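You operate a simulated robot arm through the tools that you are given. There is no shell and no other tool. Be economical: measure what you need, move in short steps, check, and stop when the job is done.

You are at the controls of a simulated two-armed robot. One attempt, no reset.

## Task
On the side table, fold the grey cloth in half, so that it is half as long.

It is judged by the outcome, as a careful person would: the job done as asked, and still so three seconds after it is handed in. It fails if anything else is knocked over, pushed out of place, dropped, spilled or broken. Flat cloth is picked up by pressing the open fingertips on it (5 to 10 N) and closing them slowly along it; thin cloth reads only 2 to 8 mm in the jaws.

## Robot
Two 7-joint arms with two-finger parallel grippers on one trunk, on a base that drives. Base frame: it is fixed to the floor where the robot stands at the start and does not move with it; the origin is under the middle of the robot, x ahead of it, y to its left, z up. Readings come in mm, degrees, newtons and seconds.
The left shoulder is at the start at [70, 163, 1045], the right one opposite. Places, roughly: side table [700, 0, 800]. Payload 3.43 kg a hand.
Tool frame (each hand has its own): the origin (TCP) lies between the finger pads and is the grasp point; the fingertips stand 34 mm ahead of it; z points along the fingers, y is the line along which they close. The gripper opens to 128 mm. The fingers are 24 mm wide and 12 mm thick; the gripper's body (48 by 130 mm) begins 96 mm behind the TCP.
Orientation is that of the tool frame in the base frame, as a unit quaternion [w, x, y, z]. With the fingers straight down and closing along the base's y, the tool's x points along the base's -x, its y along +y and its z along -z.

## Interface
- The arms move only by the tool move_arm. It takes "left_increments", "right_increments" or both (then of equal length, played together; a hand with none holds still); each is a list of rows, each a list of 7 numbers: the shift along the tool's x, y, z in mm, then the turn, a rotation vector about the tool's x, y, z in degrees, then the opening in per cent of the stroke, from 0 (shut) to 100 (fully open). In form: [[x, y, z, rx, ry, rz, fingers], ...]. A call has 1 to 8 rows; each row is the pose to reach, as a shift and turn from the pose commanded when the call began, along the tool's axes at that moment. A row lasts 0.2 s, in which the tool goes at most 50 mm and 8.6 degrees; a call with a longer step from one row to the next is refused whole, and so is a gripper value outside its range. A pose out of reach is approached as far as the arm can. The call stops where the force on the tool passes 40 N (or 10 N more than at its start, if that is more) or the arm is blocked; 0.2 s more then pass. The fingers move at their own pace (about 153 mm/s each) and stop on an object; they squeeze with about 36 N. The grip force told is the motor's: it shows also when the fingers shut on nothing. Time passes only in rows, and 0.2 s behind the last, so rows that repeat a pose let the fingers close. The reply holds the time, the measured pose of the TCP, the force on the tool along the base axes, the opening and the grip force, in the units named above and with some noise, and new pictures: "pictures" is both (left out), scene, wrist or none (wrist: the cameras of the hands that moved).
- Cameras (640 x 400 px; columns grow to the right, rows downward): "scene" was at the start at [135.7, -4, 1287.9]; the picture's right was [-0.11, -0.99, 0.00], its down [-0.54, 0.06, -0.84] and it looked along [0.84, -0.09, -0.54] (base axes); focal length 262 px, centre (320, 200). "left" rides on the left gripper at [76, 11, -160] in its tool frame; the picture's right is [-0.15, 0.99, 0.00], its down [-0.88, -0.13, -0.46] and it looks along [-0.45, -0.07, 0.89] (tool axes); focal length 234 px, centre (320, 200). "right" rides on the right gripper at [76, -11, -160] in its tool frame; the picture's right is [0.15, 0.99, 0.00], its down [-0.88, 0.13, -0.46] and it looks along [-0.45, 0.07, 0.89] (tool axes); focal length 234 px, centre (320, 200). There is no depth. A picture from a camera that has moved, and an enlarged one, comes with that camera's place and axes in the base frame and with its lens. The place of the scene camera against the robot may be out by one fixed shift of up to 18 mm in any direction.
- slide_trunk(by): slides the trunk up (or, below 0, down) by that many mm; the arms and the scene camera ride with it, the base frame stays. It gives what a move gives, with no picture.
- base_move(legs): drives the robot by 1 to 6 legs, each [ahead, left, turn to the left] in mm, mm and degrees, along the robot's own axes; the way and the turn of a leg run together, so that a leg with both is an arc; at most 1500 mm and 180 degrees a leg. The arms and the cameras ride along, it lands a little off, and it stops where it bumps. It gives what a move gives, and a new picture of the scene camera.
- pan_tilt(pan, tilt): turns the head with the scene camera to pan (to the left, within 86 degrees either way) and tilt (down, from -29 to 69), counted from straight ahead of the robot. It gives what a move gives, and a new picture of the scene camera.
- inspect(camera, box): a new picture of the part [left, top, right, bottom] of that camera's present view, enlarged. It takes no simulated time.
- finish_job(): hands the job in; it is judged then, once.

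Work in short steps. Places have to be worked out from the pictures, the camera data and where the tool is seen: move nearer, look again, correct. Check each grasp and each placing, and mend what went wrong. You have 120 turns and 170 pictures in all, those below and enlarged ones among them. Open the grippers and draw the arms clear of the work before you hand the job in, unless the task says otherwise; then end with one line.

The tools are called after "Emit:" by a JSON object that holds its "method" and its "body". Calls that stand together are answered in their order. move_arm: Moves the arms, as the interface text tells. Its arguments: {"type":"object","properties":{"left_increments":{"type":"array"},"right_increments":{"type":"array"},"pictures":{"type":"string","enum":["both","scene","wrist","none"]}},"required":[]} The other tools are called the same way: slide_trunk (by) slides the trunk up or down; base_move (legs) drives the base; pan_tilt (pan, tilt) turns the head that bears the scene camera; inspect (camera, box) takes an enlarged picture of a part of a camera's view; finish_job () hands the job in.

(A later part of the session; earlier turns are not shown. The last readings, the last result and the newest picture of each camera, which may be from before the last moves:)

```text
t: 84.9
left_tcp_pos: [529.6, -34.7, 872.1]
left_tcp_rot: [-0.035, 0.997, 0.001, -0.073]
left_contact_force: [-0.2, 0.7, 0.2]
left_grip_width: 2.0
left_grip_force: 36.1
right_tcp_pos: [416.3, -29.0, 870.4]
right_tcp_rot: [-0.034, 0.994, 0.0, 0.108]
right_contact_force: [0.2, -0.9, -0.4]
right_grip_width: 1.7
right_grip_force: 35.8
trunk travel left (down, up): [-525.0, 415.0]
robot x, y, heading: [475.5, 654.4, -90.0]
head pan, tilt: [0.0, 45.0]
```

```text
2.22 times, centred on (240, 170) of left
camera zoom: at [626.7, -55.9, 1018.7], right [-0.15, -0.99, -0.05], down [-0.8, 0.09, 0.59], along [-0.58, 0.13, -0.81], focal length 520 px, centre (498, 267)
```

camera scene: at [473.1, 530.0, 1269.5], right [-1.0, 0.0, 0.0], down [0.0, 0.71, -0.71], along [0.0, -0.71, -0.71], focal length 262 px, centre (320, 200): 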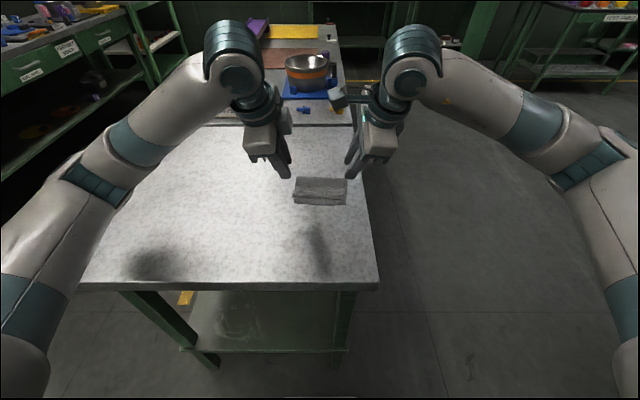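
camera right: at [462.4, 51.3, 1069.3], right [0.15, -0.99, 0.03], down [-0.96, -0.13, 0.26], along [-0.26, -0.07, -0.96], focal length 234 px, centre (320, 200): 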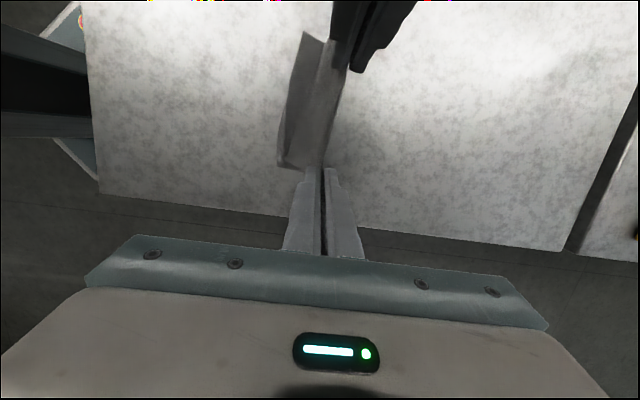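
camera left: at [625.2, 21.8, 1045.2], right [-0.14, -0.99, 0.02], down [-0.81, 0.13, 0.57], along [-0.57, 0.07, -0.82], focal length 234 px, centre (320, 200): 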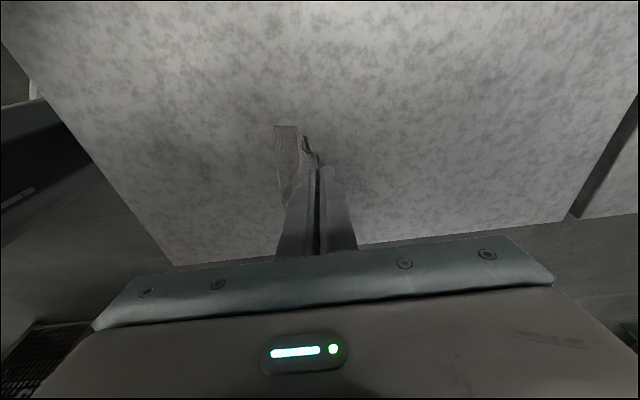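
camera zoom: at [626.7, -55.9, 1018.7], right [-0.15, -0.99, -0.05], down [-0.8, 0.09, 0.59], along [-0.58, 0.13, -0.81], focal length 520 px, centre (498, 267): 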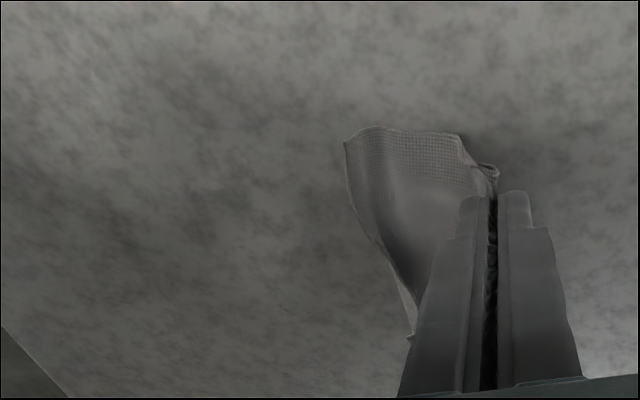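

The flap now stands upright at the near end, easy to hook without touching the rest. I finish lowering the fold side.

Emit:
{"method": "move_arm", "body": {"left_increments": [[1, 5, 6.5, 0, 0, 0, 0], [2, 9, 13, 0, 0, 0, 0], [3, 13, 19, 0, 0, 0, 0], [3.8, 16.8, 24.6, 0, 0, 0, 0], [3.8, 16.8, 24.6, 0, 0, 0, 0]], "right_increments": [[-1.4, 5, 6.5, 0, 0, 0, 0], [-2.8, 9, 13, 0, 0, 0, 0], [-4.2, 13, 19, 0, 0, 0, 0], [-5.3, 16.8, 24, 0, 0, 0, 0], [-5.3, 16.8, 24, 0, 0, 0, 0]], "pictures": "none"}}

Emit:
{"method": "inspect", "body": {"camera": "scene", "box": [260, 140, 380, 222]}}

Emit:
{"method": "inspect", "body": {"camera": "right", "box": [150, 0, 390, 220]}}

```text
t: 86.1
left_tcp_pos: [528.9, -49.2, 847.5]
left_tcp_rot: [-0.035, 0.997, 0.001, -0.073]
left_contact_force: [0.3, -0.2, 0.1]
left_grip_width: 1.7
left_grip_force: 36.1
right_tcp_pos: [416.6, -45.0, 845.3]
right_tcp_rot: [-0.034, 0.994, -0.001, 0.108]
right_contact_force: [0.6, -0.1, -1.0]
right_grip_width: 1.7
right_grip_force: 35.9
trunk travel left (down, up): [-525.0, 415.0]
robot x, y, heading: [476.3, 658.2, -89.6]
head pan, tilt: [0.0, 45.0]
```

```text
4.88 times, centred on (320, 181) of scene
camera zoom: at [473.3, 529.4, 1269.5], right [-1.0, 0.0, 0.0], down [0.0, 0.71, -0.71], along [0.0, -0.71, -0.71], focal length 1276 px, centre (320, 293)
```

zoom: 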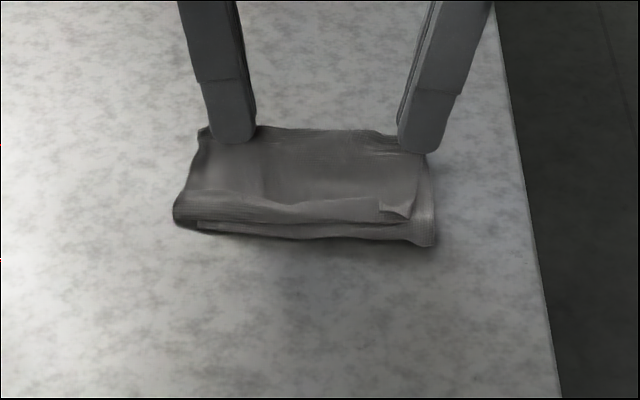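

```text
1.82 times, centred on (270, 110) of right
camera zoom: at [457.1, -43.8, 1019.0], right [0.15, -0.99, -0.03], down [-0.96, -0.15, 0.25], along [-0.25, 0.0, -0.97], focal length 426 px, centre (411, 364)
```

zoom: 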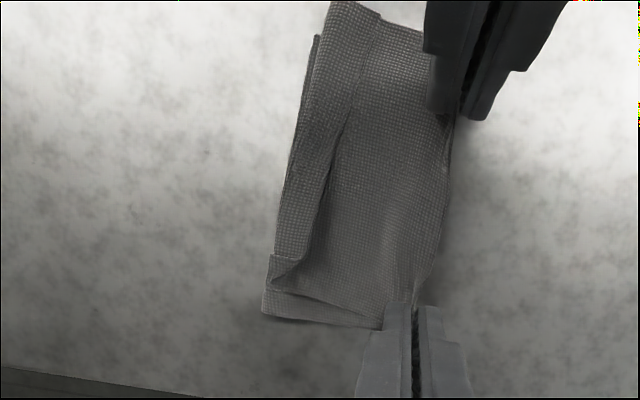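

The flap tipped back as I lowered. I raise the fold side again, keep only the left hand holding it up, and free the right hand to push the standing flap down outward.

Emit:
{"method": "move_arm", "body": {"left_increments": [[-1, -5, -6.5, 0, 0, 0, 0], [-2, -9, -13, 0, 0, 0, 0], [-3.8, -14, -24.6, 0, 0, 0, 0], [-3.8, -14, -26, 0, 0, 0, 0], [-3.8, -14, -26, 0, 0, 0, 0], [-3.8, -14, -26, 0, 0, 0, 0], [-3.8, -14, -26, 0, 0, 0, 0]], "right_increments": [[1.4, -5, -6.5, 0, 0, 0, 0], [2.8, -9, -13, 0, 0, 0, 0], [5.3, -14, -22, 0, 0, 0, 0], [5.3, -14, -22, 0, 0, 0, 10], [5.3, -14, -22, 0, 0, 0, 30], [8, -14, -45, 0, 0, 0, 30], [12, -14, -90, 0, 0, 0, 30]], "pictures": "none"}}

Emit:
{"method": "inspect", "body": {"camera": "scene", "box": [260, 140, 380, 222]}}

Emit:
{"method": "inspect", "body": {"camera": "right", "box": [150, 0, 390, 220]}}

```text
t: 87.7
left_tcp_pos: [531.0, -38.8, 875.3]
left_tcp_rot: [-0.035, 0.997, 0.001, -0.074]
left_contact_force: [0.3, -1.0, 0.2]
left_grip_width: 1.9
left_grip_force: 36.3
right_tcp_pos: [409.1, -36.7, 938.4]
right_tcp_rot: [-0.033, 0.994, 0.0, 0.107]
right_contact_force: [0.0, 0.7, 0.0]
right_grip_width: 38.5
right_grip_force: 0.0
trunk travel left (down, up): [-525.0, 415.0]
robot x, y, heading: [472.0, 650.8, -90.1]
head pan, tilt: [0.0, 45.0]
```

```text
4.88 times, centred on (320, 181) of scene
camera zoom: at [473.7, 530.1, 1269.5], right [-1.0, 0.0, 0.0], down [0.0, 0.71, -0.71], along [0.0, -0.71, -0.71], focal length 1276 px, centre (320, 293)
```

zoom: 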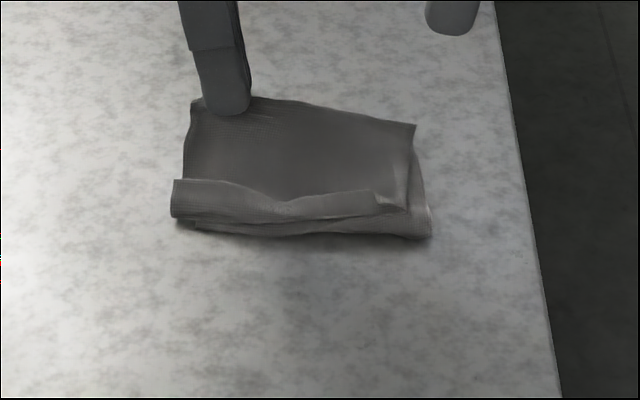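

```text
1.82 times, centred on (270, 110) of right
camera zoom: at [449.6, -36.0, 1111.6], right [0.15, -0.99, -0.03], down [-0.96, -0.15, 0.25], along [-0.25, 0.0, -0.97], focal length 426 px, centre (411, 364)
```

zoom: 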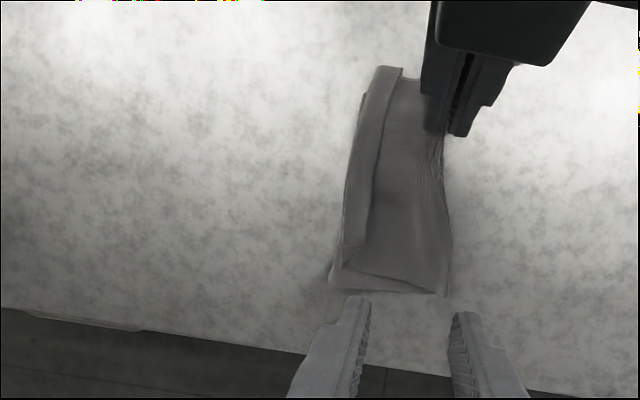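

The flap's free edge is lifted in the middle. I bring the right hand astride the flap at x≈460, aiming to pinch only the flap as a single layer while the left anchors the fold.

Emit:
{"method": "move_arm", "body": {"right_increments": [[10, -15, 10, 0, 0, 0, 32], [20, -35, 30, 0, 0, 0, 32], [26.2, -45.7, 60, 0, 0, 0, 32], [26.2, -45.7, 86, 0, 0, 0, 32], [26.2, -45.7, 86, 0, 0, 0, 32]], "pictures": "none"}}

Emit:
{"method": "inspect", "body": {"camera": "right", "box": [200, 0, 440, 220]}}

Emit:
{"method": "inspect", "body": {"camera": "scene", "box": [260, 140, 380, 222]}}

```text
t: 88.9
left_tcp_pos: [529.9, -38.4, 875.7]
left_tcp_rot: [-0.035, 0.997, 0.001, -0.074]
left_contact_force: [-0.8, -0.1, -0.4]
left_grip_width: 1.9
left_grip_force: 35.8
right_tcp_pos: [450.6, 13.4, 860.7]
right_tcp_rot: [-0.033, 0.994, -0.001, 0.109]
right_contact_force: [-0.4, 0.1, 0.3]
right_grip_width: 40.9
right_grip_force: 0.0
trunk travel left (down, up): [-525.0, 415.0]
robot x, y, heading: [478.3, 656.1, -90.0]
head pan, tilt: [0.0, 45.0]
```

```text
1.82 times, centred on (320, 110) of right
camera zoom: at [490.3, 13.3, 1033.9], right [0.15, -0.99, -0.03], down [-0.96, -0.15, 0.25], along [-0.25, 0.0, -0.97], focal length 426 px, centre (320, 364)
```

zoom: 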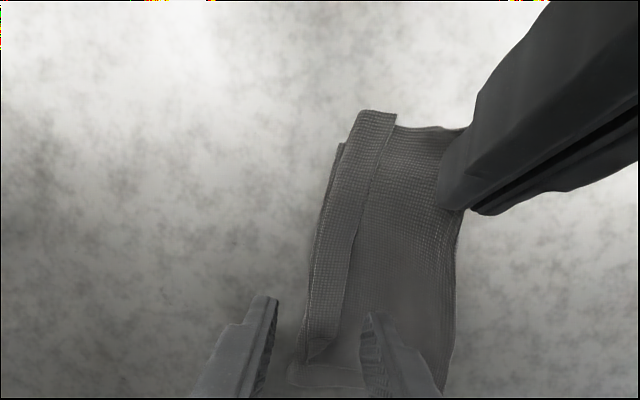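

```text
4.88 times, centred on (320, 181) of scene
camera zoom: at [473.3, 529.5, 1269.5], right [-1.0, 0.0, 0.0], down [0.0, 0.71, -0.71], along [0.0, -0.71, -0.71], focal length 1276 px, centre (320, 293)
```

zoom: 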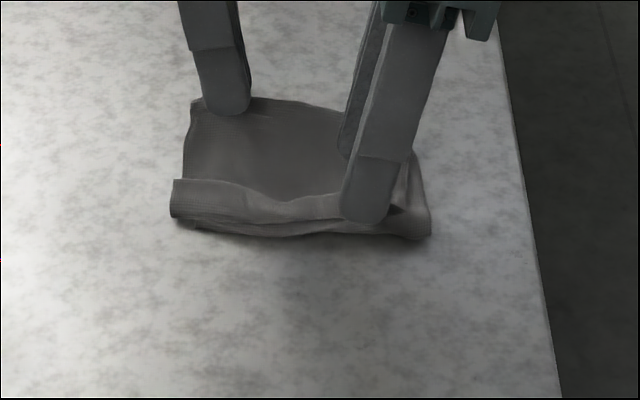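

The jaws straddle the flap nicely. I shift 12 mm inward, lower to tip ≈812 (above the layer beneath), and half close.

Emit:
{"method": "move_arm", "body": {"right_increments": [[6, 0.5, 6, 0, 0, 0, 32], [8.3, 1.1, 12, 0, 0, 0, 32], [8.3, 1.1, 18.2, 0, 0, 0, 32], [8.3, 1.1, 18.2, 0, 0, 0, 26], [8.3, 1.1, 18.2, 0, 0, 0, 20], [8.3, 1.1, 18.2, 0, 0, 0, 15], [8.3, 1.1, 18.2, 0, 0, 0, 15]], "pictures": "none"}}

Emit:
{"method": "inspect", "body": {"camera": "right", "box": [220, 40, 400, 210]}}

Emit:
{"method": "inspect", "body": {"camera": "scene", "box": [270, 150, 370, 212]}}

```text
t: 90.5
left_tcp_pos: [529.6, -38.9, 874.9]
left_tcp_rot: [-0.035, 0.997, 0.001, -0.073]
left_contact_force: [0.1, -0.6, 0.7]
left_grip_width: 1.9
left_grip_force: 36.0
right_tcp_pos: [463.6, 15.7, 845.8]
right_tcp_rot: [-0.034, 0.994, 0.0, 0.108]
right_contact_force: [0.8, -0.2, -0.2]
right_grip_width: 19.0
right_grip_force: 0.0
trunk travel left (down, up): [-525.0, 415.0]
robot x, y, heading: [477.6, 657.4, -89.7]
head pan, tilt: [0.0, 45.0]
```

```text
2.35 times, centred on (310, 125) of right
camera zoom: at [504.0, 14.7, 1019.6], right [0.15, -0.99, -0.03], down [-0.96, -0.15, 0.25], along [-0.25, 0.0, -0.97], focal length 551 px, centre (344, 376)
```

zoom: 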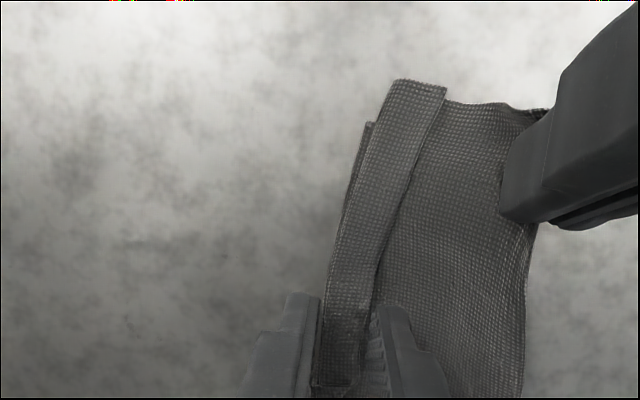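

```text
6.40 times, centred on (320, 181) of scene
camera zoom: at [473.3, 529.2, 1269.5], right [-1.0, 0.0, 0.0], down [0.0, 0.71, -0.71], along [0.0, -0.71, -0.71], focal length 1674 px, centre (320, 322)
```

zoom: 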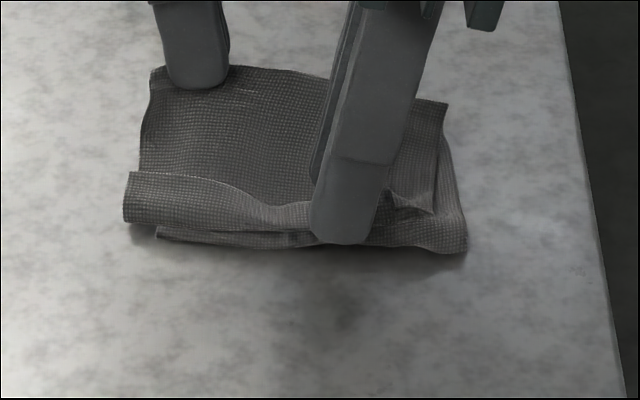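

The flap lies exactly between the fingers. I lower 4 mm more and close.

Emit:
{"method": "move_arm", "body": {"right_increments": [[-0.4, 0.1, 2, 0, 0, 0, 15], [-0.8, 0.3, 4, 0, 0, 0, 15], [-0.8, 0.3, 4, 0, 0, 0, 11], [-0.8, 0.3, 4, 0, 0, 0, 7], [-0.8, 0.3, 4, 0, 0, 0, 3], [-0.8, 0.3, 4, 0, 0, 0, 0], [-0.8, 0.3, 4, 0, 0, 0, 0]], "pictures": "none"}}

Emit:
{"method": "inspect", "body": {"camera": "right", "box": [220, 40, 400, 210]}}

Emit:
{"method": "inspect", "body": {"camera": "scene", "box": [270, 150, 370, 212]}}

```text
t: 92.1
left_tcp_pos: [529.5, -39.3, 875.3]
left_tcp_rot: [-0.035, 0.997, 0.001, -0.073]
left_contact_force: [-0.1, -0.4, 0.3]
left_grip_width: 1.7
left_grip_force: 35.8
right_tcp_pos: [462.2, 15.2, 841.1]
right_tcp_rot: [-0.034, 0.994, 0.0, 0.108]
right_contact_force: [0.4, -0.4, 3.1]
right_grip_width: 2.3
right_grip_force: 36.2
trunk travel left (down, up): [-525.0, 415.0]
robot x, y, heading: [478.3, 657.8, -90.1]
head pan, tilt: [0.0, 45.0]
```

```text
2.35 times, centred on (310, 125) of right
camera zoom: at [503.5, 15.4, 1014.6], right [0.15, -0.99, -0.03], down [-0.96, -0.15, 0.25], along [-0.25, 0.0, -0.97], focal length 551 px, centre (344, 376)
```

zoom: 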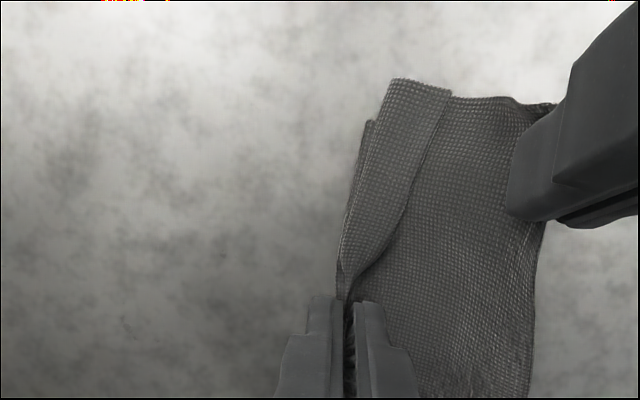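

```text
6.40 times, centred on (320, 181) of scene
camera zoom: at [473.3, 529.5, 1269.5], right [-1.0, 0.0, 0.0], down [0.0, 0.71, -0.71], along [0.0, -0.71, -0.71], focal length 1674 px, centre (320, 322)
```

zoom: 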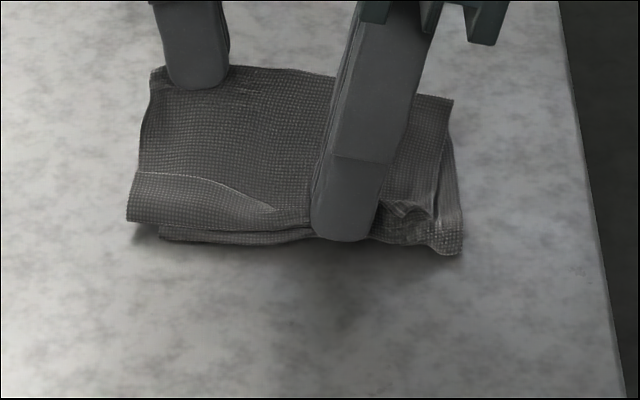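

I pull it gently up and toward the robot to see whether the flap alone is held.

Emit:
{"method": "move_arm", "body": {"right_increments": [[1.5, -5, -8, 0, 0, 0, 0], [3, -14, -14, 0, 0, 0, 0], [4.2, -24, -19, 0, 0, 0, 0], [4.2, -24, -19, 0, 0, 0, 0]], "pictures": "none"}}

Emit:
{"method": "inspect", "body": {"camera": "right", "box": [220, 20, 420, 210]}}

Emit:
{"method": "inspect", "body": {"camera": "scene", "box": [270, 150, 370, 212]}}

```text
t: 93.1
left_tcp_pos: [530.5, -38.2, 875.0]
left_tcp_rot: [-0.035, 0.997, 0.001, -0.074]
left_contact_force: [-0.5, 0.5, -0.3]
left_grip_width: 2.0
left_grip_force: 35.9
right_tcp_pos: [462.3, 37.2, 861.7]
right_tcp_rot: [-0.033, 0.994, 0.0, 0.108]
right_contact_force: [1.4, -1.1, -0.7]
right_grip_width: 2.4
right_grip_force: 36.3
trunk travel left (down, up): [-525.0, 415.0]
robot x, y, heading: [477.6, 656.4, -89.9]
head pan, tilt: [0.0, 45.0]
```

```text
2.11 times, centred on (320, 115) of right
camera zoom: at [502.7, 38.0, 1035.5], right [0.15, -0.99, -0.04], down [-0.96, -0.15, 0.25], along [-0.25, 0.0, -0.97], focal length 493 px, centre (320, 379)
```

zoom: 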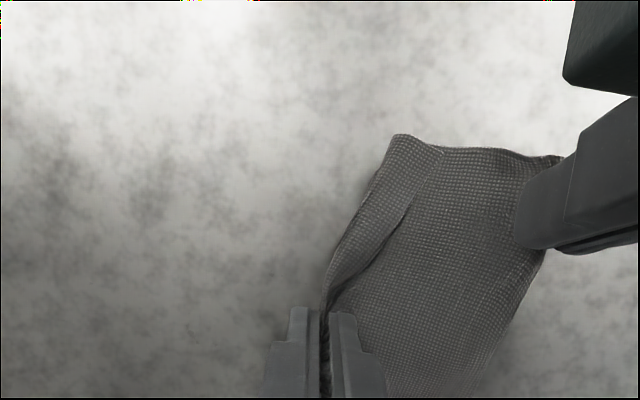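

```text
6.40 times, centred on (320, 181) of scene
camera zoom: at [473.3, 529.1, 1269.4], right [-1.0, 0.0, 0.0], down [0.0, 0.71, -0.71], along [0.0, -0.71, -0.71], focal length 1674 px, centre (320, 322)
```

zoom: 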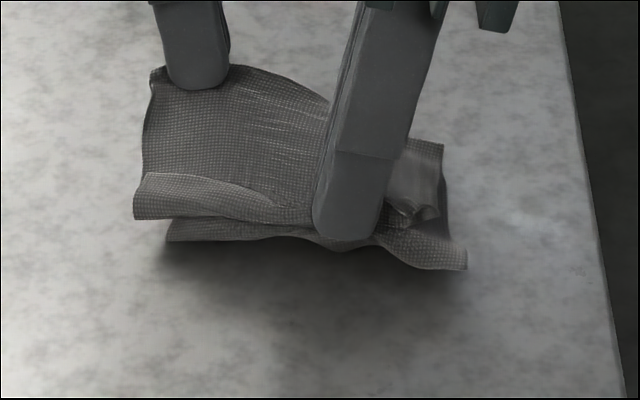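

That pinched several layers at once. I'll reset properly: release, open the cloth out flat, and then fold by draping it over its middle line (both halves hang freely, so no flap can form). First I release both hands.

Emit:
{"method": "move_arm", "body": {"right_increments": [[-4, 20, 16, 0, 0, 0, 0], [-4, 20, 16, 0, 0, 0, 10], [-4, 20, 16, 0, 0, 0, 30], [0, 20, 0, 0, 0, 0, 32], [8, 20, -40, 0, 0, 0, 32], [5, 20, -85, 0, 0, 0, 32]], "left_increments": [[1, 3, 8, 0, 0, 0, 0], [2, 6, 16, 0, 0, 0, 0], [3.6, 9, 24, 0, 0, 0, 5], [3.6, 9, 24, 0, 0, 0, 20], [-2, 9, -20, 0, 0, 0, 25], [-8, 9, -60, 0, 0, 0, 25]], "pictures": "none"}}

Emit:
{"method": "inspect", "body": {"camera": "right", "box": [180, 0, 460, 220]}}

Emit:
{"method": "inspect", "body": {"camera": "scene", "box": [260, 140, 380, 222]}}

```text
t: 94.5
left_tcp_pos: [529.8, -50.7, 936.8]
left_tcp_rot: [-0.036, 0.997, 0.001, -0.073]
left_contact_force: [0.7, 0.5, 0.4]
left_grip_width: 32.0
left_grip_force: 0.0
right_tcp_pos: [450.1, 14.7, 945.2]
right_tcp_rot: [-0.033, 0.994, -0.001, 0.108]
right_contact_force: [-0.2, -0.3, -1.0]
right_grip_width: 41.2
right_grip_force: 0.0
trunk travel left (down, up): [-525.0, 415.0]
robot x, y, heading: [481.9, 654.3, -90.0]
head pan, tilt: [0.0, 45.0]
```

```text
1.82 times, centred on (320, 110) of right
camera zoom: at [489.8, 14.7, 1119.3], right [0.15, -0.99, -0.03], down [-0.96, -0.15, 0.25], along [-0.25, 0.0, -0.97], focal length 426 px, centre (320, 364)
```

zoom: 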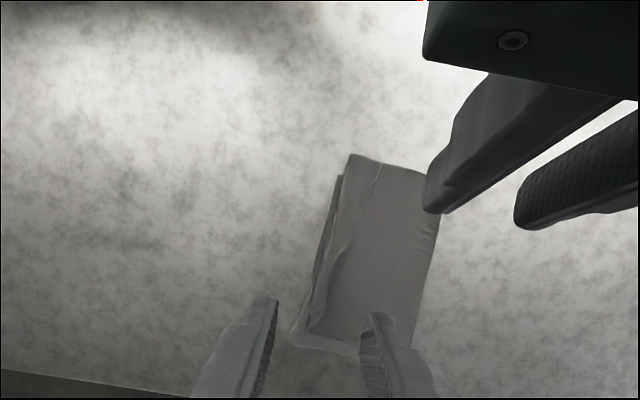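

```text
4.88 times, centred on (320, 181) of scene
camera zoom: at [472.9, 530.7, 1269.5], right [-1.0, 0.0, 0.0], down [0.0, 0.71, -0.71], along [0.0, -0.71, -0.71], focal length 1276 px, centre (320, 293)
```

zoom: 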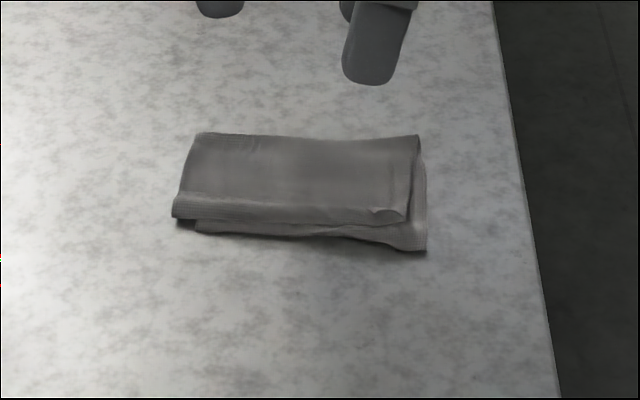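

I set both hands astride the top layer's front crease, to grip the top layer only and carry it back open.

Emit:
{"method": "move_arm", "body": {"left_increments": [[5, -20, 15, 0, 0, 0, 26], [10, -48.5, 35, 0, 0, 0, 26], [14, -48.5, 65, 0, 0, 0, 26], [18.8, -48.5, 94, 0, 0, 0, 26], [18.8, -48.5, 94, 0, 0, 0, 26]], "right_increments": [[-10, 5, 20, 0, 0, 0, 26], [-20, 10, 45, 0, 0, 0, 26], [-29, 13.9, 70, 0, 0, 0, 26], [-37.6, 13.9, 92.4, 0, 0, 0, 26], [-37.6, 13.9, 92.4, 0, 0, 0, 26]], "pictures": "none"}}

Emit:
{"method": "inspect", "body": {"camera": "right", "box": [200, 0, 440, 220]}}

Emit:
{"method": "inspect", "body": {"camera": "left", "box": [200, 100, 440, 260]}}

```text
t: 95.7
left_tcp_pos: [536.4, 4.3, 842.0]
left_tcp_rot: [-0.035, 0.997, 0.001, -0.073]
left_contact_force: [-0.5, -0.3, 1.0]
left_grip_width: 33.2
left_grip_force: 0.0
right_tcp_pos: [431.9, 7.8, 847.0]
right_tcp_rot: [-0.033, 0.994, 0.0, 0.108]
right_contact_force: [0.0, 0.1, 0.1]
right_grip_width: 33.2
right_grip_force: 0.0
trunk travel left (down, up): [-525.0, 415.0]
robot x, y, heading: [474.5, 653.9, -90.1]
head pan, tilt: [0.0, 45.0]
```

```text
1.82 times, centred on (320, 110) of right
camera zoom: at [472.2, 7.3, 1020.1], right [0.15, -0.99, -0.03], down [-0.96, -0.15, 0.25], along [-0.25, 0.0, -0.97], focal length 426 px, centre (320, 364)
```

zoom: 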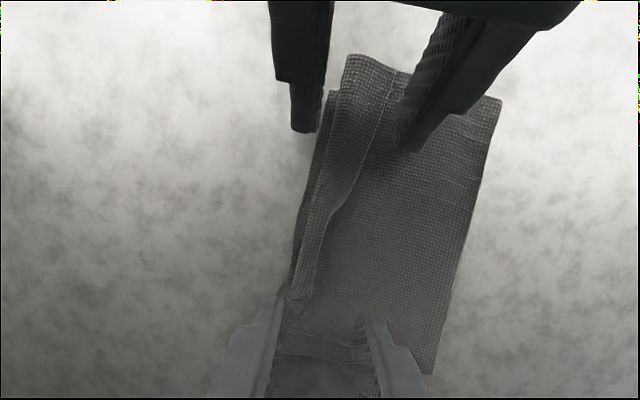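

```text
2.50 times, centred on (320, 180) of left
camera zoom: at [633.3, -17.4, 988.1], right [-0.15, -0.99, -0.05], down [-0.8, 0.09, 0.59], along [-0.58, 0.13, -0.81], focal length 585 px, centre (320, 250)
```

zoom: 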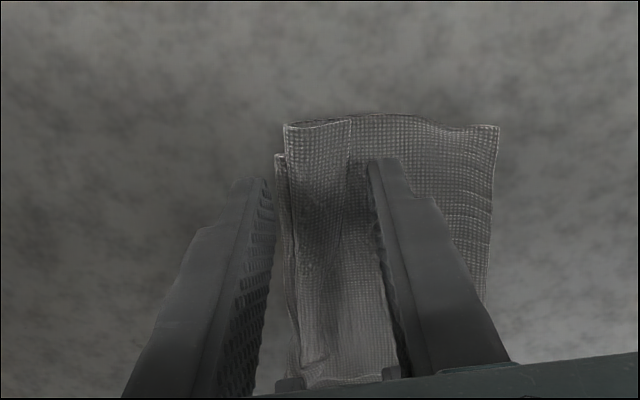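

The jaws straddle the crease. I close them while hovering (not pressing on the bottom layer), then lift a little to see what is held.

Emit:
{"method": "move_arm", "body": {"left_increments": [[0, 0, 0, 0, 0, 0, 20], [0, 0, 0, 0, 0, 0, 13], [0, 0, 0, 0, 0, 0, 6], [0, 0, 0, 0, 0, 0, 0], [0, 0, 0, 0, 0, 0, 0], [-1.5, 2, -12, 0, 0, 0, 0], [-4, 6, -30, 0, 0, 0, 0], [-4, 6, -30, 0, 0, 0, 0]], "right_increments": [[-0.8, 0, 4, 0, 0, 0, 22], [-0.8, 0, 4, 0, 0, 0, 13], [-0.8, 0, 4, 0, 0, 0, 6], [-0.8, 0, 4, 0, 0, 0, 0], [-0.8, 0, 4, 0, 0, 0, 0], [2, 2, -8, 0, 0, 0, 0], [5.5, 6, -26, 0, 0, 0, 0], [5.5, 6, -26, 0, 0, 0, 0]], "pictures": "none"}}

Emit:
{"method": "inspect", "body": {"camera": "right", "box": [200, 0, 440, 220]}}

Emit:
{"method": "inspect", "body": {"camera": "scene", "box": [260, 140, 380, 222]}}

```text
t: 97.5
left_tcp_pos: [536.2, -4.9, 873.4]
left_tcp_rot: [-0.035, 0.997, 0.001, -0.073]
left_contact_force: [-0.1, -1.2, -1.3]
left_grip_width: 1.7
left_grip_force: 36.0
right_tcp_pos: [433.9, -2.4, 872.4]
right_tcp_rot: [-0.035, 0.994, 0.0, 0.108]
right_contact_force: [-0.3, -0.5, 0.2]
right_grip_width: 0.0
right_grip_force: 32.7
trunk travel left (down, up): [-525.0, 415.0]
robot x, y, heading: [477.3, 656.5, -89.9]
head pan, tilt: [0.0, 45.0]
```

```text
1.82 times, centred on (320, 110) of right
camera zoom: at [473.6, -2.7, 1045.3], right [0.15, -0.99, -0.04], down [-0.96, -0.15, 0.25], along [-0.25, 0.0, -0.97], focal length 426 px, centre (320, 364)
```

zoom: 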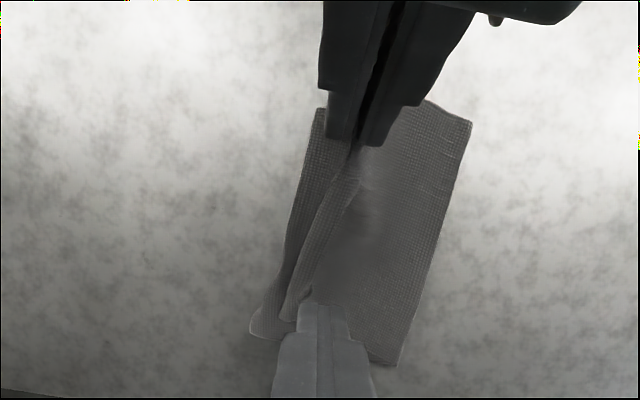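

```text
4.88 times, centred on (320, 181) of scene
camera zoom: at [473.4, 529.0, 1269.4], right [-1.0, 0.0, 0.0], down [0.0, 0.71, -0.71], along [0.0, -0.71, -0.71], focal length 1276 px, centre (320, 293)
```

zoom: 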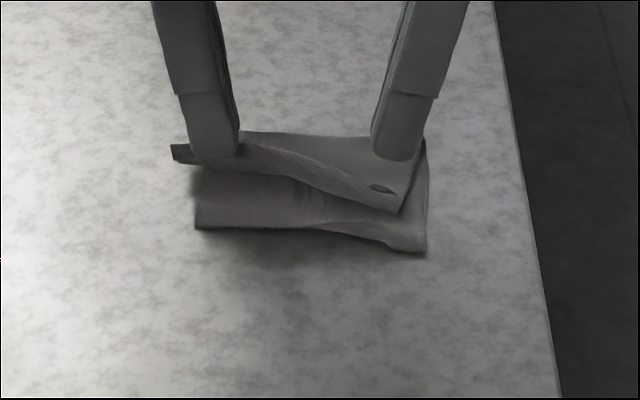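

The left hand holds just the top layer's crease and the bottom stays put. The right missed by about 12 mm, so I re-aim it and grip again.

Emit:
{"method": "move_arm", "body": {"right_increments": [[1.2, -8.9, 0, 0, 0, 0, 26], [1.2, -8.9, 5, 0, 0, 0, 28], [1.2, -8.9, 18, 0, 0, 0, 28], [1.2, -8.9, 32, 0, 0, 0, 28], [1.2, -8.9, 32, 0, 0, 0, 18], [1.2, -8.9, 32, 0, 0, 0, 8], [1.2, -8.9, 32, 0, 0, 0, 0], [1.2, -8.9, 32, 0, 0, 0, 0]], "pictures": "none"}}

Emit:
{"method": "inspect", "body": {"camera": "right", "box": [200, 0, 440, 220]}}

```text
t: 99.3
left_tcp_pos: [535.9, -4.6, 873.0]
left_tcp_rot: [-0.036, 0.997, 0.001, -0.074]
left_contact_force: [-0.6, 0.2, 0.9]
left_grip_width: 1.8
left_grip_force: 35.8
right_tcp_pos: [441.3, 9.5, 841.6]
right_tcp_rot: [-0.033, 0.994, 0.0, 0.108]
right_contact_force: [-0.3, 0.1, 0.3]
right_grip_width: 2.6
right_grip_force: 35.9
trunk travel left (down, up): [-525.0, 415.0]
robot x, y, heading: [477.0, 654.9, -90.0]
head pan, tilt: [0.0, 45.0]
```

```text
1.82 times, centred on (320, 110) of right
camera zoom: at [481.1, 8.6, 1015.7], right [0.15, -0.99, -0.03], down [-0.96, -0.15, 0.25], along [-0.25, 0.0, -0.97], focal length 426 px, centre (320, 364)
```

zoom: 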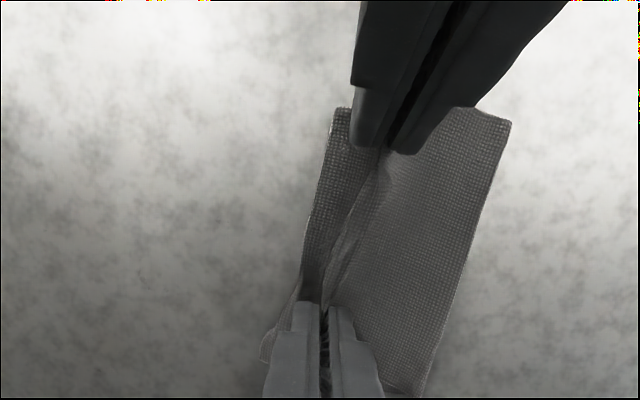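

Both hands now hold the top layer's edge. I level them, then lift high (tips ≈1010) while moving toward the robot, so that the whole cloth hangs as one sheet.

Emit:
{"method": "move_arm", "body": {"left_increments": [[0, 0, 0, 0, 0, 0, 0], [-4.4, -15.8, -27.3, 0, 0, 0, 0], [-8.8, -31.5, -54.6, 0, 0, 0, 0], [-13.2, -47.3, -81.9, 0, 0, 0, 0], [-17.5, -63, -109, 0, 0, 0, 0], [-21.9, -78.8, -136.4, 0, 0, 0, 0], [-26.3, -94.5, -163.7, 0, 0, 0, 0], [-26.3, -94.5, -163.7, 0, 0, 0, 0]], "right_increments": [[6.8, 7.8, -30.9, 0, 0, 0, 0], [11.9, -8.4, -58, 0, 0, 0, 0], [17, -24.6, -85.3, 0, 0, 0, 0], [22, -40.9, -112.4, 0, 0, 0, 0], [27, -57, -139.6, 0, 0, 0, 0], [32.1, -73.3, -166.7, 0, 0, 0, 0], [37.2, -89.6, -193.9, 0, 0, 0, 0], [37.2, -89.6, -193.9, 0, 0, 0, 0]], "pictures": "scene"}}

```text
t: 101.1
left_tcp_pos: [535.4, 75.9, 1039.1]
left_tcp_rot: [-0.037, 0.997, 0.001, -0.074]
left_contact_force: [-9.3, -0.4, 4.1]
left_grip_width: 1.8
left_grip_force: 36.3
right_tcp_pos: [434.9, 82.9, 1045.2]
right_tcp_rot: [-0.034, 0.994, -0.001, 0.108]
right_contact_force: [8.8, -1.4, -3.6]
right_grip_width: 2.6
right_grip_force: 36.0
trunk travel left (down, up): [-525.0, 415.0]
robot x, y, heading: [476.8, 656.5, -90.0]
head pan, tilt: [0.0, 45.0]
camera scene: at [473.2, 528.1, 1269.3], right [-1.0, 0.0, 0.0], down [0.0, 0.71, -0.71], along [0.0, -0.71, -0.71], focal length 262 px, centre (320, 200)
```

scene: 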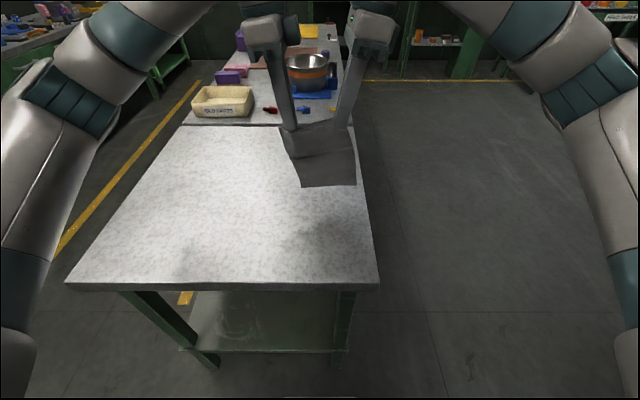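

The cloth hangs as a single open sheet. I lay it flat: lower until the bottom touches, then arc the hands away.

Emit:
{"method": "move_arm", "body": {"left_increments": [[1.2, 1.5, 21.7, 0, 0, 0, 0], [2.4, 3.1, 43.4, 0, 0, 0, 0], [4.9, 14.3, 60.5, 0, 0, 0, 0], [5.6, 34.7, 65, 0, 0, 0, 0], [6, 55, 67.6, 0, 0, 0, 0], [7, 75.5, 74, 0, 0, 0, 0], [8.5, 94.3, 84.6, 0, 0, 0, 0], [10.6, 112.3, 98.2, 0, 0, 0, 0]], "right_increments": [[-2.7, 1.5, 21.4, 0, 0, 0, 0], [-5.4, 3.1, 42.9, 0, 0, 0, 0], [-9, 14.3, 59.8, 0, 0, 0, 0], [-10, 34.7, 64.3, 0, 0, 0, 0], [-10.6, 55, 66.8, 0, 0, 0, 0], [-12, 75.5, 73.2, 0, 0, 0, 0], [-14.3, 94.3, 83.7, 0, 0, 0, 0], [-17.2, 112.3, 97.2, 0, 0, 0, 0]], "pictures": "none"}}

Emit:
{"method": "inspect", "body": {"camera": "scene", "box": [250, 110, 390, 222]}}

```text
t: 102.9
left_tcp_pos: [529.1, -27.6, 936.0]
left_tcp_rot: [-0.036, 0.997, 0.001, -0.074]
left_contact_force: [-0.1, 0.0, -0.4]
left_grip_width: 1.9
left_grip_force: 35.9
right_tcp_pos: [441.6, -23.3, 937.4]
right_tcp_rot: [-0.034, 0.994, 0.0, 0.108]
right_contact_force: [-0.5, -1.1, -0.4]
right_grip_width: 2.6
right_grip_force: 35.9
trunk travel left (down, up): [-525.0, 415.0]
robot x, y, heading: [477.3, 657.3, -89.9]
head pan, tilt: [0.0, 45.0]
```

```text
3.57 times, centred on (320, 166) of scene
camera zoom: at [473.5, 528.0, 1269.3], right [-1.0, 0.0, 0.0], down [0.0, 0.71, -0.71], along [0.0, -0.71, -0.71], focal length 934 px, centre (320, 321)
```

zoom: 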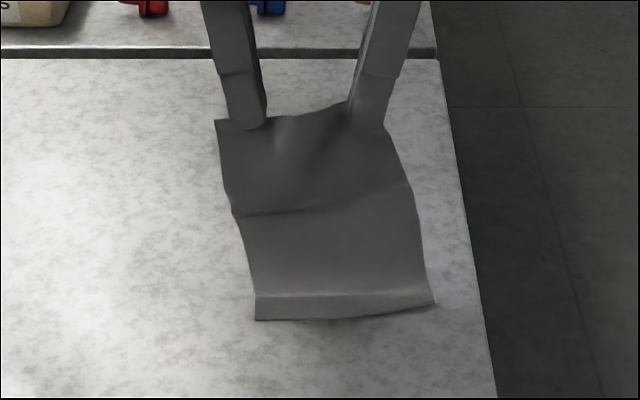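

Opening out well. I finish laying it down.

Emit:
{"method": "move_arm", "body": {"left_increments": [[2.1, 21.1, 14.4, 0, 0, 0, 0], [4.6, 40.3, 30.9, 0, 0, 0, 0], [8.1, 55.5, 47.7, 0, 0, 0, 0], [12.6, 66.8, 64.8, 0, 0, 0, 0], [15, 73.7, 78.2, 0, 0, 0, 0], [16, 76.2, 83.9, 0, 0, 0, 0], [16, 76.2, 83.9, 0, 0, 0, 0]], "right_increments": [[-3.1, 21.1, 14.2, 0, 0, 0, 0], [-6.7, 40.3, 30.6, 0, 0, 0, 0], [-11.3, 55.5, 47.2, 0, 0, 0, 0], [-17, 66.8, 64, 0, 0, 0, 0], [-20.5, 73.7, 77.3, 0, 0, 0, 0], [-21.5, 76.2, 83, 0, 0, 0, 0], [-21.5, 76.2, 83, 0, 0, 0, 0]], "pictures": "none"}}

Emit:
{"method": "inspect", "body": {"camera": "scene", "box": [250, 110, 390, 222]}}

```text
t: 104.5
left_tcp_pos: [534.0, -95.3, 848.5]
left_tcp_rot: [-0.036, 0.997, 0.0, -0.074]
left_contact_force: [-0.9, -0.4, 0.7]
left_grip_width: 1.8
left_grip_force: 35.8
right_tcp_pos: [437.7, -91.8, 848.0]
right_tcp_rot: [-0.035, 0.994, 0.0, 0.108]
right_contact_force: [0.7, 0.3, 0.4]
right_grip_width: 2.8
right_grip_force: 35.9
trunk travel left (down, up): [-525.0, 415.0]
robot x, y, heading: [475.1, 656.8, -90.0]
head pan, tilt: [0.0, 45.0]
```

```text
3.57 times, centred on (320, 166) of scene
camera zoom: at [473.4, 529.4, 1269.5], right [-1.0, 0.0, 0.0], down [0.0, 0.71, -0.71], along [0.0, -0.71, -0.71], focal length 934 px, centre (320, 321)
```

zoom: 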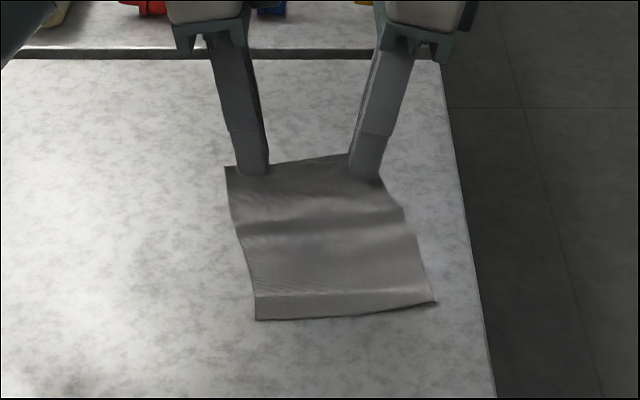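

A little slack remains in the middle; I pull the hands a further 20 mm away.

Emit:
{"method": "move_arm", "body": {"left_increments": [[0.5, 7, 1, 0, 0, 0, 0], [1.5, 14, 2, 0, 0, 0, 0], [2.5, 22, 2.5, 0, 0, 0, 0], [2.5, 22, 2.5, 0, 0, 0, 0]], "right_increments": [[-1, 7, 1, 0, 0, 0, 0], [-2.5, 14, 2, 0, 0, 0, 0], [-4, 22, 2.5, 0, 0, 0, 0], [-4, 22, 2.5, 0, 0, 0, 0]], "pictures": "none"}}

Emit:
{"method": "inspect", "body": {"camera": "scene", "box": [250, 110, 390, 222]}}

```text
t: 105.5
left_tcp_pos: [534.1, -118.4, 843.7]
left_tcp_rot: [-0.035, 0.997, 0.0, -0.074]
left_contact_force: [-5.3, 0.1, 1.8]
left_grip_width: 1.8
left_grip_force: 36.2
right_tcp_pos: [434.3, -112.2, 843.6]
right_tcp_rot: [-0.033, 0.994, -0.001, 0.108]
right_contact_force: [5.1, -1.2, -1.8]
right_grip_width: 2.4
right_grip_force: 35.8
trunk travel left (down, up): [-525.0, 415.0]
robot x, y, heading: [481.1, 657.3, -89.9]
head pan, tilt: [0.0, 45.0]
```

```text
3.57 times, centred on (320, 166) of scene
camera zoom: at [473.4, 529.4, 1269.5], right [-1.0, 0.0, 0.0], down [0.0, 0.71, -0.71], along [0.0, -0.71, -0.71], focal length 934 px, centre (320, 321)
```

zoom: 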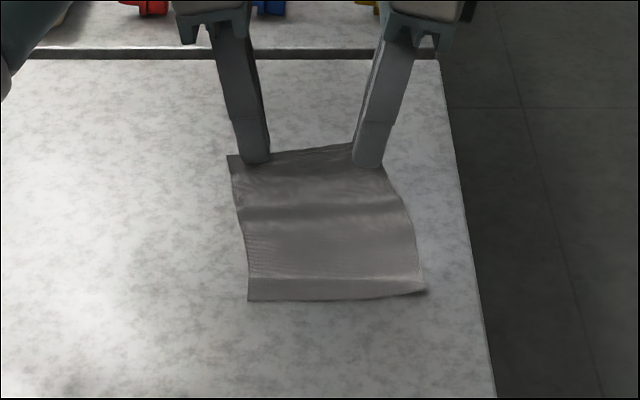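

It is nearly flat and the sheet now slides as one. I lower the tips to the table and open slowly so the pinched ridge spreads flat, then lift away.

Emit:
{"method": "move_arm", "body": {"left_increments": [[0.3, 0, 3, 0, 0, 0, 0], [0.5, 0, 5, 0, 0, 0, 0], [0.5, 0, 5, 0, 0, 0, 8], [0.5, 0, 5, 0, 0, 0, 16], [0.5, 0, 5, 0, 0, 0, 26], [0.5, 0, 4, 0, 0, 0, 36], [-5, 0, -45, 0, 0, 0, 36], [-12, 0, -90, 0, 0, 0, 36]], "right_increments": [[-0.5, 0, 3, 0, 0, 0, 0], [-1, 0, 5, 0, 0, 0, 0], [-1, 0, 5, 0, 0, 0, 8], [-1, 0, 5, 0, 0, 0, 16], [-1, 0, 5, 0, 0, 0, 26], [-1, 0, 4, 0, 0, 0, 36], [8, 0, -45, 0, 0, 0, 36], [18, 0, -90, 0, 0, 0, 36]], "pictures": "none"}}

Emit:
{"method": "inspect", "body": {"camera": "scene", "box": [250, 110, 390, 222]}}

Emit:
{"method": "inspect", "body": {"camera": "right", "box": [100, 0, 460, 220]}}

```text
t: 107.3
left_tcp_pos: [538.4, -121.7, 935.0]
left_tcp_rot: [-0.036, 0.997, 0.002, -0.074]
left_contact_force: [-0.2, 0.4, 1.9]
left_grip_width: 46.0
left_grip_force: 0.0
right_tcp_pos: [433.9, -118.6, 938.4]
right_tcp_rot: [-0.033, 0.994, -0.001, 0.108]
right_contact_force: [0.6, -0.1, -0.4]
right_grip_width: 46.1
right_grip_force: 0.0
trunk travel left (down, up): [-525.0, 415.0]
robot x, y, heading: [477.6, 654.6, -90.3]
head pan, tilt: [0.0, 45.0]
```

```text
3.57 times, centred on (320, 166) of scene
camera zoom: at [473.2, 530.7, 1269.4], right [-1.0, 0.0, 0.0], down [0.0, 0.71, -0.71], along [0.0, -0.71, -0.71], focal length 934 px, centre (320, 321)
```

zoom: 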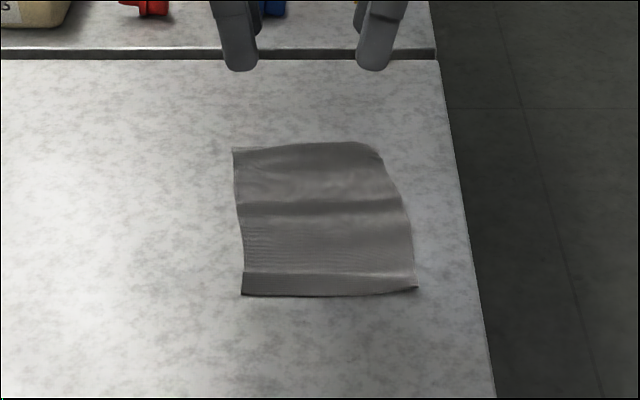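

```text
1.78 times, centred on (280, 110) of right
camera zoom: at [474.0, -118.9, 1111.8], right [0.15, -0.99, -0.03], down [-0.96, -0.15, 0.25], along [-0.25, 0.0, -0.97], focal length 416 px, centre (391, 360)
```

zoom: 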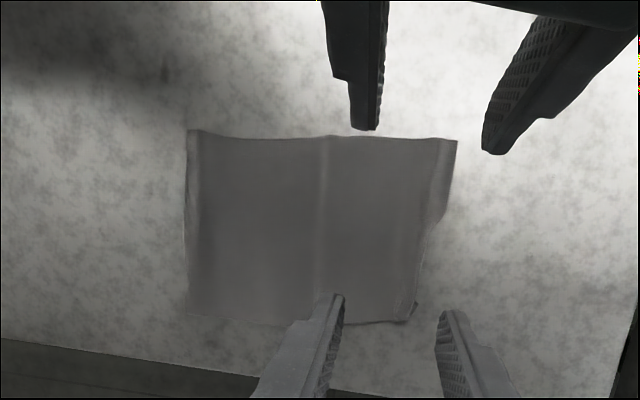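

The cloth is flat again, spanning y≈40 to -141, with its middle at y≈-54 (left) to -59 (right). I position both jaws (33 mm) over the middle line at the two side edges.

Emit:
{"method": "move_arm", "body": {"left_increments": [[0, -25, 5, 0, 0, 0, 26], [3, -59, 20, 0, 0, 0, 26], [5.5, -59, 50, 0, 0, 0, 26], [10.3, -59, 92.8, 0, 0, 0, 26], [10.3, -59, 92.8, 0, 0, 0, 26]], "right_increments": [[-8, -20, 5, 0, 0, 0, 26], [-18, -50.7, 20, 0, 0, 0, 26], [-26, -50.7, 50, 0, 0, 0, 26], [-35.9, -50.7, 89.2, 0, 0, 0, 26], [-35.9, -50.7, 89.2, 0, 0, 0, 26]], "pictures": "none"}}

Emit:
{"method": "inspect", "body": {"camera": "right", "box": [100, 0, 460, 220]}}

Emit:
{"method": "inspect", "body": {"camera": "left", "box": [120, 60, 480, 260]}}

```text
t: 108.5
left_tcp_pos: [535.0, -58.7, 844.6]
left_tcp_rot: [-0.035, 0.997, 0.001, -0.073]
left_contact_force: [0.9, 0.0, 0.3]
left_grip_width: 33.4
left_grip_force: 0.1
right_tcp_pos: [421.3, -63.9, 846.0]
right_tcp_rot: [-0.034, 0.994, -0.001, 0.108]
right_contact_force: [-0.2, -0.2, -0.2]
right_grip_width: 33.2
right_grip_force: 0.0
trunk travel left (down, up): [-525.0, 415.0]
robot x, y, heading: [475.0, 658.1, -90.1]
head pan, tilt: [0.0, 45.0]
```

```text
1.78 times, centred on (280, 110) of right
camera zoom: at [461.2, -65.1, 1020.2], right [0.15, -0.99, -0.03], down [-0.96, -0.15, 0.25], along [-0.25, 0.0, -0.97], focal length 416 px, centre (391, 360)
```

zoom: 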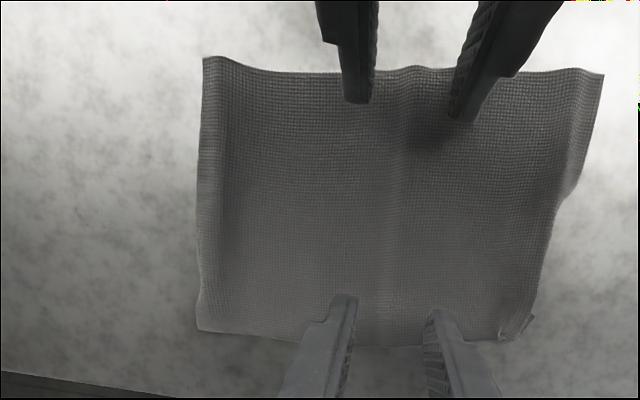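

```text
1.78 times, centred on (300, 160) of left
camera zoom: at [632.4, -80.3, 990.7], right [-0.15, -0.99, -0.05], down [-0.8, 0.09, 0.59], along [-0.58, 0.13, -0.81], focal length 416 px, centre (356, 271)
```

zoom: 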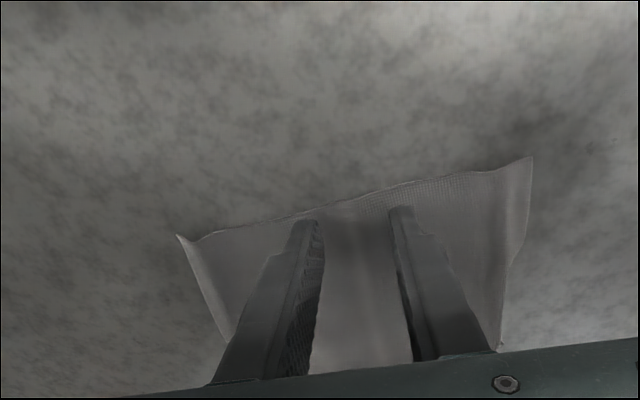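

Both jaws straddle the middle ridge; the left needs about +4 mm. I lower to contact.

Emit:
{"method": "move_arm", "body": {"left_increments": [[0.6, -4, 4, 0, 0, 0, 26], [1, -4, 7, 0, 0, 0, 26], [1.3, -4, 9, 0, 0, 0, 26], [1.3, -4, 9, 0, 0, 0, 26]], "right_increments": [[-0.9, 1, 4, 0, 0, 0, 26], [-1.5, 1, 7, 0, 0, 0, 26], [-2, 1, 9.5, 0, 0, 0, 26], [-2, 1, 9.5, 0, 0, 0, 26]], "pictures": "none"}}

```text
t: 109.5
left_tcp_pos: [534.6, -52.9, 837.9]
left_tcp_rot: [-0.034, 0.997, 0.001, -0.074]
left_contact_force: [0.6, 0.2, 3.0]
left_grip_width: 33.8
left_grip_force: 0.4
right_tcp_pos: [418.5, -61.5, 837.0]
right_tcp_rot: [-0.031, 0.993, -0.001, 0.11]
right_contact_force: [-0.2, 1.4, 12.9]
right_grip_width: 31.9
right_grip_force: 0.1
trunk travel left (down, up): [-525.0, 415.0]
robot x, y, heading: [476.2, 656.0, -89.9]
head pan, tilt: [0.0, 45.0]
```

Contact: left 3 N, right 13 N. I even these out and close slowly to gather the middle line.

Emit:
{"method": "move_arm", "body": {"left_increments": [[0.1, 0, 1, 0, 0, 0, 25], [0.1, 0, 1, 0, 0, 0, 21], [0.1, 0, 1, 0, 0, 0, 17], [0.1, 0, 1, 0, 0, 0, 13], [0.1, 0, 1, 0, 0, 0, 9], [0.1, 0, 1, 0, 0, 0, 5], [0.1, 0, 1, 0, 0, 0, 0], [0.1, 0, 1, 0, 0, 0, 0]], "right_increments": [[0, 0, -0.7, 0, 0, 0, 25], [0, 0, -0.7, 0, 0, 0, 21], [0, 0, -0.7, 0, 0, 0, 17], [0, 0, -0.7, 0, 0, 0, 13], [0, 0, -0.7, 0, 0, 0, 9], [0, 0, -0.7, 0, 0, 0, 5], [0, 0, -0.7, 0, 0, 0, 0], [0, 0, -0.7, 0, 0, 0, 0]], "pictures": "none"}}

Emit:
{"method": "inspect", "body": {"camera": "right", "box": [100, 0, 460, 220]}}

```text
t: 111.3
left_tcp_pos: [534.2, -52.5, 837.6]
left_tcp_rot: [-0.035, 0.997, 0.001, -0.074]
left_contact_force: [-1.1, 1.0, 11.3]
left_grip_width: 2.0
left_grip_force: 36.3
right_tcp_pos: [418.4, -63.4, 838.2]
right_tcp_rot: [-0.033, 0.994, -0.001, 0.108]
right_contact_force: [0.5, 0.9, 7.3]
right_grip_width: 2.0
right_grip_force: 36.0
trunk travel left (down, up): [-525.0, 415.0]
robot x, y, heading: [475.9, 655.0, -90.0]
head pan, tilt: [0.0, 45.0]
```

```text
1.78 times, centred on (280, 110) of right
camera zoom: at [457.8, -62.1, 1010.5], right [0.15, -0.99, -0.03], down [-0.96, -0.15, 0.25], along [-0.25, -0.01, -0.97], focal length 416 px, centre (391, 360)
```

zoom: 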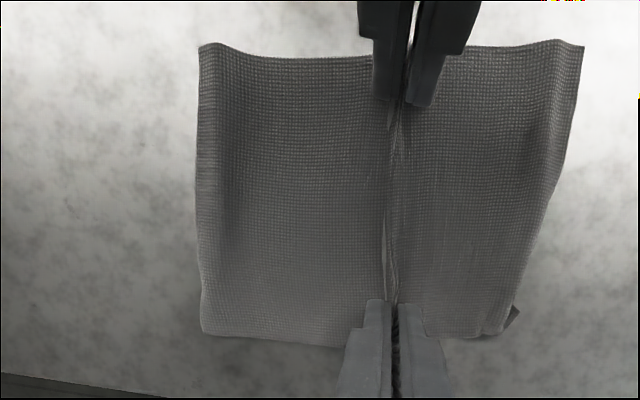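

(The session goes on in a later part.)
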